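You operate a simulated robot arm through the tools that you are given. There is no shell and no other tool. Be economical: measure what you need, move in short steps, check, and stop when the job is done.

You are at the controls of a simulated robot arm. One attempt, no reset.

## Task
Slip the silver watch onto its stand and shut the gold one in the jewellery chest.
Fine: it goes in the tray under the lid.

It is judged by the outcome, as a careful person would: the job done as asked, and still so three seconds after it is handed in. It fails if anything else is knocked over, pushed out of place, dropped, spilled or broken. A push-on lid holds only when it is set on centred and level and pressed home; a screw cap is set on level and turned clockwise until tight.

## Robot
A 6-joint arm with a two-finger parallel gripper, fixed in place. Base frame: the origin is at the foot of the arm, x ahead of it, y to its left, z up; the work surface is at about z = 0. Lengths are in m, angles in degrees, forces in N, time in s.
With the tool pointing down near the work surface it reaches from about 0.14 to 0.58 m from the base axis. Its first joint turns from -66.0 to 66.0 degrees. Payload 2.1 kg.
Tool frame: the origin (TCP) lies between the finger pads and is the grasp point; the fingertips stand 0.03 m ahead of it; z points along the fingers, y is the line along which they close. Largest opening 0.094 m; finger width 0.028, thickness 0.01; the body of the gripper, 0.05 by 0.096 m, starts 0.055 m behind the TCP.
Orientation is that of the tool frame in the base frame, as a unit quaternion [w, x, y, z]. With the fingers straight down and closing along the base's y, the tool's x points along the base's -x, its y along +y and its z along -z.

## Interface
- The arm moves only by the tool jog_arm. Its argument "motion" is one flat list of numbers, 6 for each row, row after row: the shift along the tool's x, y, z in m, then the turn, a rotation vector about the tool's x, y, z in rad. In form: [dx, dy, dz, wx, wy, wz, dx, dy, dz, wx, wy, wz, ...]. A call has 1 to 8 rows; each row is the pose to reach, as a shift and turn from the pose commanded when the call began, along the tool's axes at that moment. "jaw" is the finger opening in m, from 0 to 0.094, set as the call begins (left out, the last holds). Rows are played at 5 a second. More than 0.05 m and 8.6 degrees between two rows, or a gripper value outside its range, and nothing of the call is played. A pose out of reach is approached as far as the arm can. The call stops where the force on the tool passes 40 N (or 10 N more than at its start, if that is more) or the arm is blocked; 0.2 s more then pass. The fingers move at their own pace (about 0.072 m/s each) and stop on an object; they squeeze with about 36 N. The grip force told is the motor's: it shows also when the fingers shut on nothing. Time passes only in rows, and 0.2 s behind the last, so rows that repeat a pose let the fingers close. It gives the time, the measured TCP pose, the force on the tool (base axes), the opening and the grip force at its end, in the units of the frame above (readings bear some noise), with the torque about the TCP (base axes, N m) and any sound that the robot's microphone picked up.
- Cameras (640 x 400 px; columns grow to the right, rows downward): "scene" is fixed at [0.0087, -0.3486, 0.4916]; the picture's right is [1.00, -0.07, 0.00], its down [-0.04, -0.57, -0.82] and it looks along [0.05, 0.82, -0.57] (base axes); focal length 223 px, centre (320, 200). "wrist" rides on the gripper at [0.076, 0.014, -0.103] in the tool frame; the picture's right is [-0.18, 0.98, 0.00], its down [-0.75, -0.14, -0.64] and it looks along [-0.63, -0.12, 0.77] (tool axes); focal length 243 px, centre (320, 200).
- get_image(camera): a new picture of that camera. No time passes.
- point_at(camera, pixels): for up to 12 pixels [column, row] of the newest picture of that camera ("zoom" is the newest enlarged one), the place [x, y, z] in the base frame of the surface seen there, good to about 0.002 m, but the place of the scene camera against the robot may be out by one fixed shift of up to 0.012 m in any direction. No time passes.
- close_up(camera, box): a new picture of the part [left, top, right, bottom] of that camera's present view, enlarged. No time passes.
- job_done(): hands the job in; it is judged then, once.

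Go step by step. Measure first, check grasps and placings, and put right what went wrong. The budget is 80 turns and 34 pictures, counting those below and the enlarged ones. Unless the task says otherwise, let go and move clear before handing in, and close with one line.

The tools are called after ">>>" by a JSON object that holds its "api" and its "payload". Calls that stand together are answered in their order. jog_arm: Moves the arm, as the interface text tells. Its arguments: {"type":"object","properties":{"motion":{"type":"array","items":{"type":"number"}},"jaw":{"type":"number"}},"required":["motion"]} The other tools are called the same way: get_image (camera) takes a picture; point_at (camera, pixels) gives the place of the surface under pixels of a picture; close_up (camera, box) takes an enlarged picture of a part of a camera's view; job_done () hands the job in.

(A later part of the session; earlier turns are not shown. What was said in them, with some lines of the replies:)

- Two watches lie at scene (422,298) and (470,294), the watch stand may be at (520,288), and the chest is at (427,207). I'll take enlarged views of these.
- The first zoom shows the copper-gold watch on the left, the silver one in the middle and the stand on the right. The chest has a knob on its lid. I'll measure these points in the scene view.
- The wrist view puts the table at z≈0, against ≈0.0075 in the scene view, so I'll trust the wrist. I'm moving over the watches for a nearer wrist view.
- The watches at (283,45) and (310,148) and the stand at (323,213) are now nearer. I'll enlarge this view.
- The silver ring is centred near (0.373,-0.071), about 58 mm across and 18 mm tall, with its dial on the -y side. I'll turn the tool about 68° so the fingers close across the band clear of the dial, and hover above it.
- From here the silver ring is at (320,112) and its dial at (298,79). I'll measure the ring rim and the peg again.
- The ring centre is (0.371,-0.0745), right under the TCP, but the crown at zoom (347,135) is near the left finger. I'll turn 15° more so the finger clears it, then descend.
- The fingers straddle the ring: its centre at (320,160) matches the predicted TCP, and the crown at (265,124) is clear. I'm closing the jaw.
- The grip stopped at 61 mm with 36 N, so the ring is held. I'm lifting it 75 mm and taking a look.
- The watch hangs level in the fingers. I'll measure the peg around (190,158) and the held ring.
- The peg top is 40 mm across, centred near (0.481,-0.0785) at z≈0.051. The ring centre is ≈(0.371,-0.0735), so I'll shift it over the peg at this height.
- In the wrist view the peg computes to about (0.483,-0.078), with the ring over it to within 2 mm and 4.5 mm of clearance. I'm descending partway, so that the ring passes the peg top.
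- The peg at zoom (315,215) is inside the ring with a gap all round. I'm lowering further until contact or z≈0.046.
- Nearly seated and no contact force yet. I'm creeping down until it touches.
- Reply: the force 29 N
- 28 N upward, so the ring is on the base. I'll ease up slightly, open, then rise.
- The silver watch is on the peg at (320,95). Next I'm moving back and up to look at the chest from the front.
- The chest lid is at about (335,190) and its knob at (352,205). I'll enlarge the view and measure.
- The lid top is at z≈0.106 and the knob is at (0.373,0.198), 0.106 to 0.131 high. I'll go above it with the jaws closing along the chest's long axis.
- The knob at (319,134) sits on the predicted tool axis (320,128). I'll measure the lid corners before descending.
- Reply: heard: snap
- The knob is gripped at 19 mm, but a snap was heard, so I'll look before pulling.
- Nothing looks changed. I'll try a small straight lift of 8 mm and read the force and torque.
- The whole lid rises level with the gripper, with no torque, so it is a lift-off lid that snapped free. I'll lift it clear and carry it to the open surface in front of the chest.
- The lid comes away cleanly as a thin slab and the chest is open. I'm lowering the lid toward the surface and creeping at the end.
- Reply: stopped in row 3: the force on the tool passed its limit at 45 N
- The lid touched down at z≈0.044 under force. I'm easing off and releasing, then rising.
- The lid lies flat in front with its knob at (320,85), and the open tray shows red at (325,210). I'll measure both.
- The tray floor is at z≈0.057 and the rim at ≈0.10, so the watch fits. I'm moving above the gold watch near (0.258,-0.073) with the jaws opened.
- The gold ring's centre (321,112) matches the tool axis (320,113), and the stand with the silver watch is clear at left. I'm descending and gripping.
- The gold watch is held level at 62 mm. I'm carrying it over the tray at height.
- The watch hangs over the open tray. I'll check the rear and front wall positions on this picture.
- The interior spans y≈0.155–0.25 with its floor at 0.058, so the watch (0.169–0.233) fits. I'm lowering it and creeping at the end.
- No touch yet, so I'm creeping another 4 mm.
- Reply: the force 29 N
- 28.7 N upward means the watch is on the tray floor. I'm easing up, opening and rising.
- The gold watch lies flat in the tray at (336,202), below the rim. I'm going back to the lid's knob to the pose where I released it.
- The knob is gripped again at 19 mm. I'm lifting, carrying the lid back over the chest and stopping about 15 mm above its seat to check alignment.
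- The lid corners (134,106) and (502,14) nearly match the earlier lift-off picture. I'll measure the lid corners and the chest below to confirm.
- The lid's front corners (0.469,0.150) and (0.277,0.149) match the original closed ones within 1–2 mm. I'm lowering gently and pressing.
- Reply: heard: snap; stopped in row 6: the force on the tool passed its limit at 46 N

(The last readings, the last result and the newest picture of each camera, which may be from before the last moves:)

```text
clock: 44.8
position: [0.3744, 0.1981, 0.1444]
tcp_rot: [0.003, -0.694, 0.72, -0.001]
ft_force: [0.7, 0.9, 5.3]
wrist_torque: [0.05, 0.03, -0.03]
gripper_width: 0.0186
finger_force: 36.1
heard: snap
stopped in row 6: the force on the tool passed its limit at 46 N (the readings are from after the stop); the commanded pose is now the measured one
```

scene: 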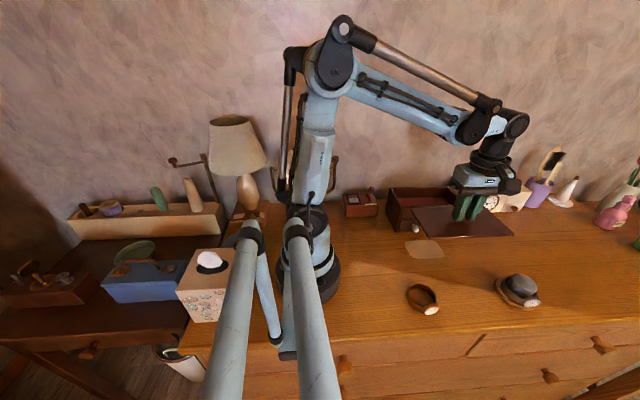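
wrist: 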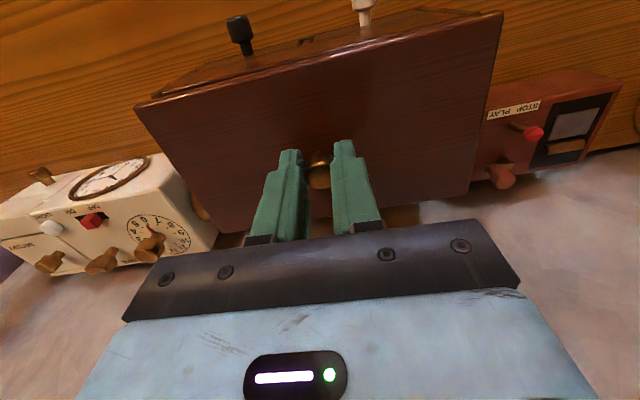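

A snap sounded under 46 N, so the lid is home. I'm releasing and rising, then checking.

>>> {"api": "jog_arm", "payload": {"motion": [0, 0, 0, 0, 0, 0, 0, 0, 0, 0, 0, 0, 0, 0, 0, 0, 0, 0], "jaw": 0.06}}

>>> {"api": "jog_arm", "payload": {"motion": [0, 0, -0.02, 0, 0, 0, 0, 0, -0.058, 0, 0, 0, 0, 0, -0.058, 0, 0, 0]}}

>>> {"api": "get_image", "payload": {"camera": "wrist"}}

```text
clock: 45.5
position: [0.3752, 0.1981, 0.1434]
tcp_rot: [0.002, -0.694, 0.72, 0.0]
ft_force: [0.3, -0.4, 0.9]
wrist_torque: [0.0, -0.02, 0.0]
gripper_width: 0.0602
finger_force: 0.0
```

```text
clock: 46.4
position: [0.374, 0.1971, 0.2016]
tcp_rot: [0.003, -0.694, 0.72, 0.0]
ft_force: [-0.6, -0.4, -0.6]
wrist_torque: [0.02, 0.0, 0.0]
gripper_width: 0.0602
finger_force: 0.1
```

```text
2 pictures are left
```

wrist: 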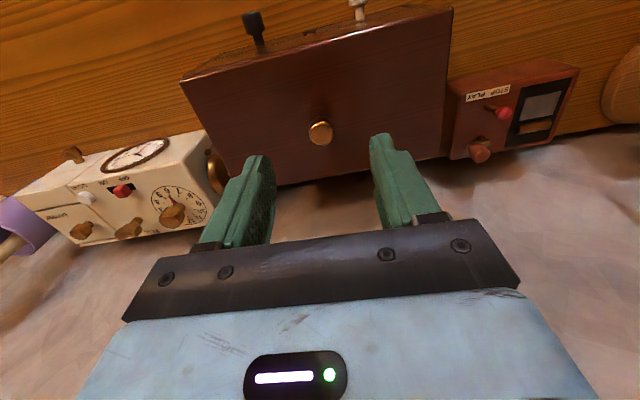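

The view matches the original closed one: knob at (320,132), corners at (183,83) and (450,10). I'll check that the lid top is level.

>>> {"api": "point_at", "payload": {"camera": "wrist", "pixels": [[188, 84], [446, 14], [435, 150], [250, 184], [285, 178], [350, 168], [320, 60], [320, 132]]}}

>>> {"api": "jog_arm", "payload": {"motion": [0.03, 0, -0.03, 0, 0, 0, 0.06, 0, -0.06, 0, 0, 0, 0.06, 0, -0.09, 0, 0, 0, 0.06, 0, -0.09, 0, 0, 0]}}

>>> {"api": "get_image", "payload": {"camera": "scene"}}

```text
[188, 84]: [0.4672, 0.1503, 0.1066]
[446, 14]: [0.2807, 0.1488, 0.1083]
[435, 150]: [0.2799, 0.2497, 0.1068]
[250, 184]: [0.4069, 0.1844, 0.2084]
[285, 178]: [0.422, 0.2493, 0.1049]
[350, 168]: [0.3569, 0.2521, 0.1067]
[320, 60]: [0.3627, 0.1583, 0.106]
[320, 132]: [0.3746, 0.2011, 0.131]
```

```text
clock: 47.4
position: [0.3726, 0.1365, 0.2913]
tcp_rot: [0.003, -0.695, 0.719, 0.0]
ft_force: [-0.3, 0.0, -0.1]
wrist_torque: [-0.01, -0.01, -0.01]
gripper_width: 0.0598
finger_force: 0.0
```

```text
1 pictures are left
```

scene: 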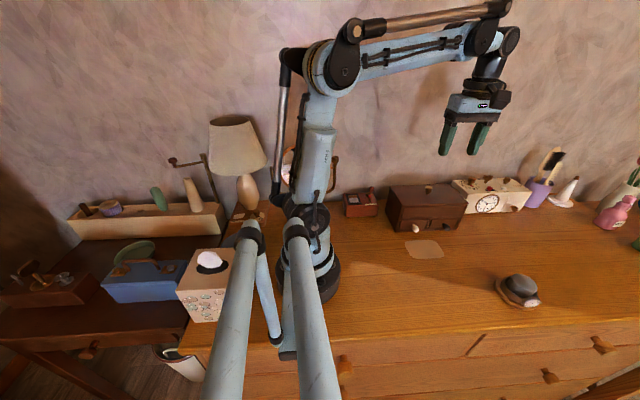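

The lid is level at z≈0.106–0.108 and snapped shut, and the silver watch is on its stand at (520,290). Nothing else has moved, so I'm handing in.

>>> {"api": "job_done", "payload": {}}

```text
The job is handed in.
```

The silver watch is on its stand, and the gold watch is in the tray of the jewellery chest with the lid snapped shut.
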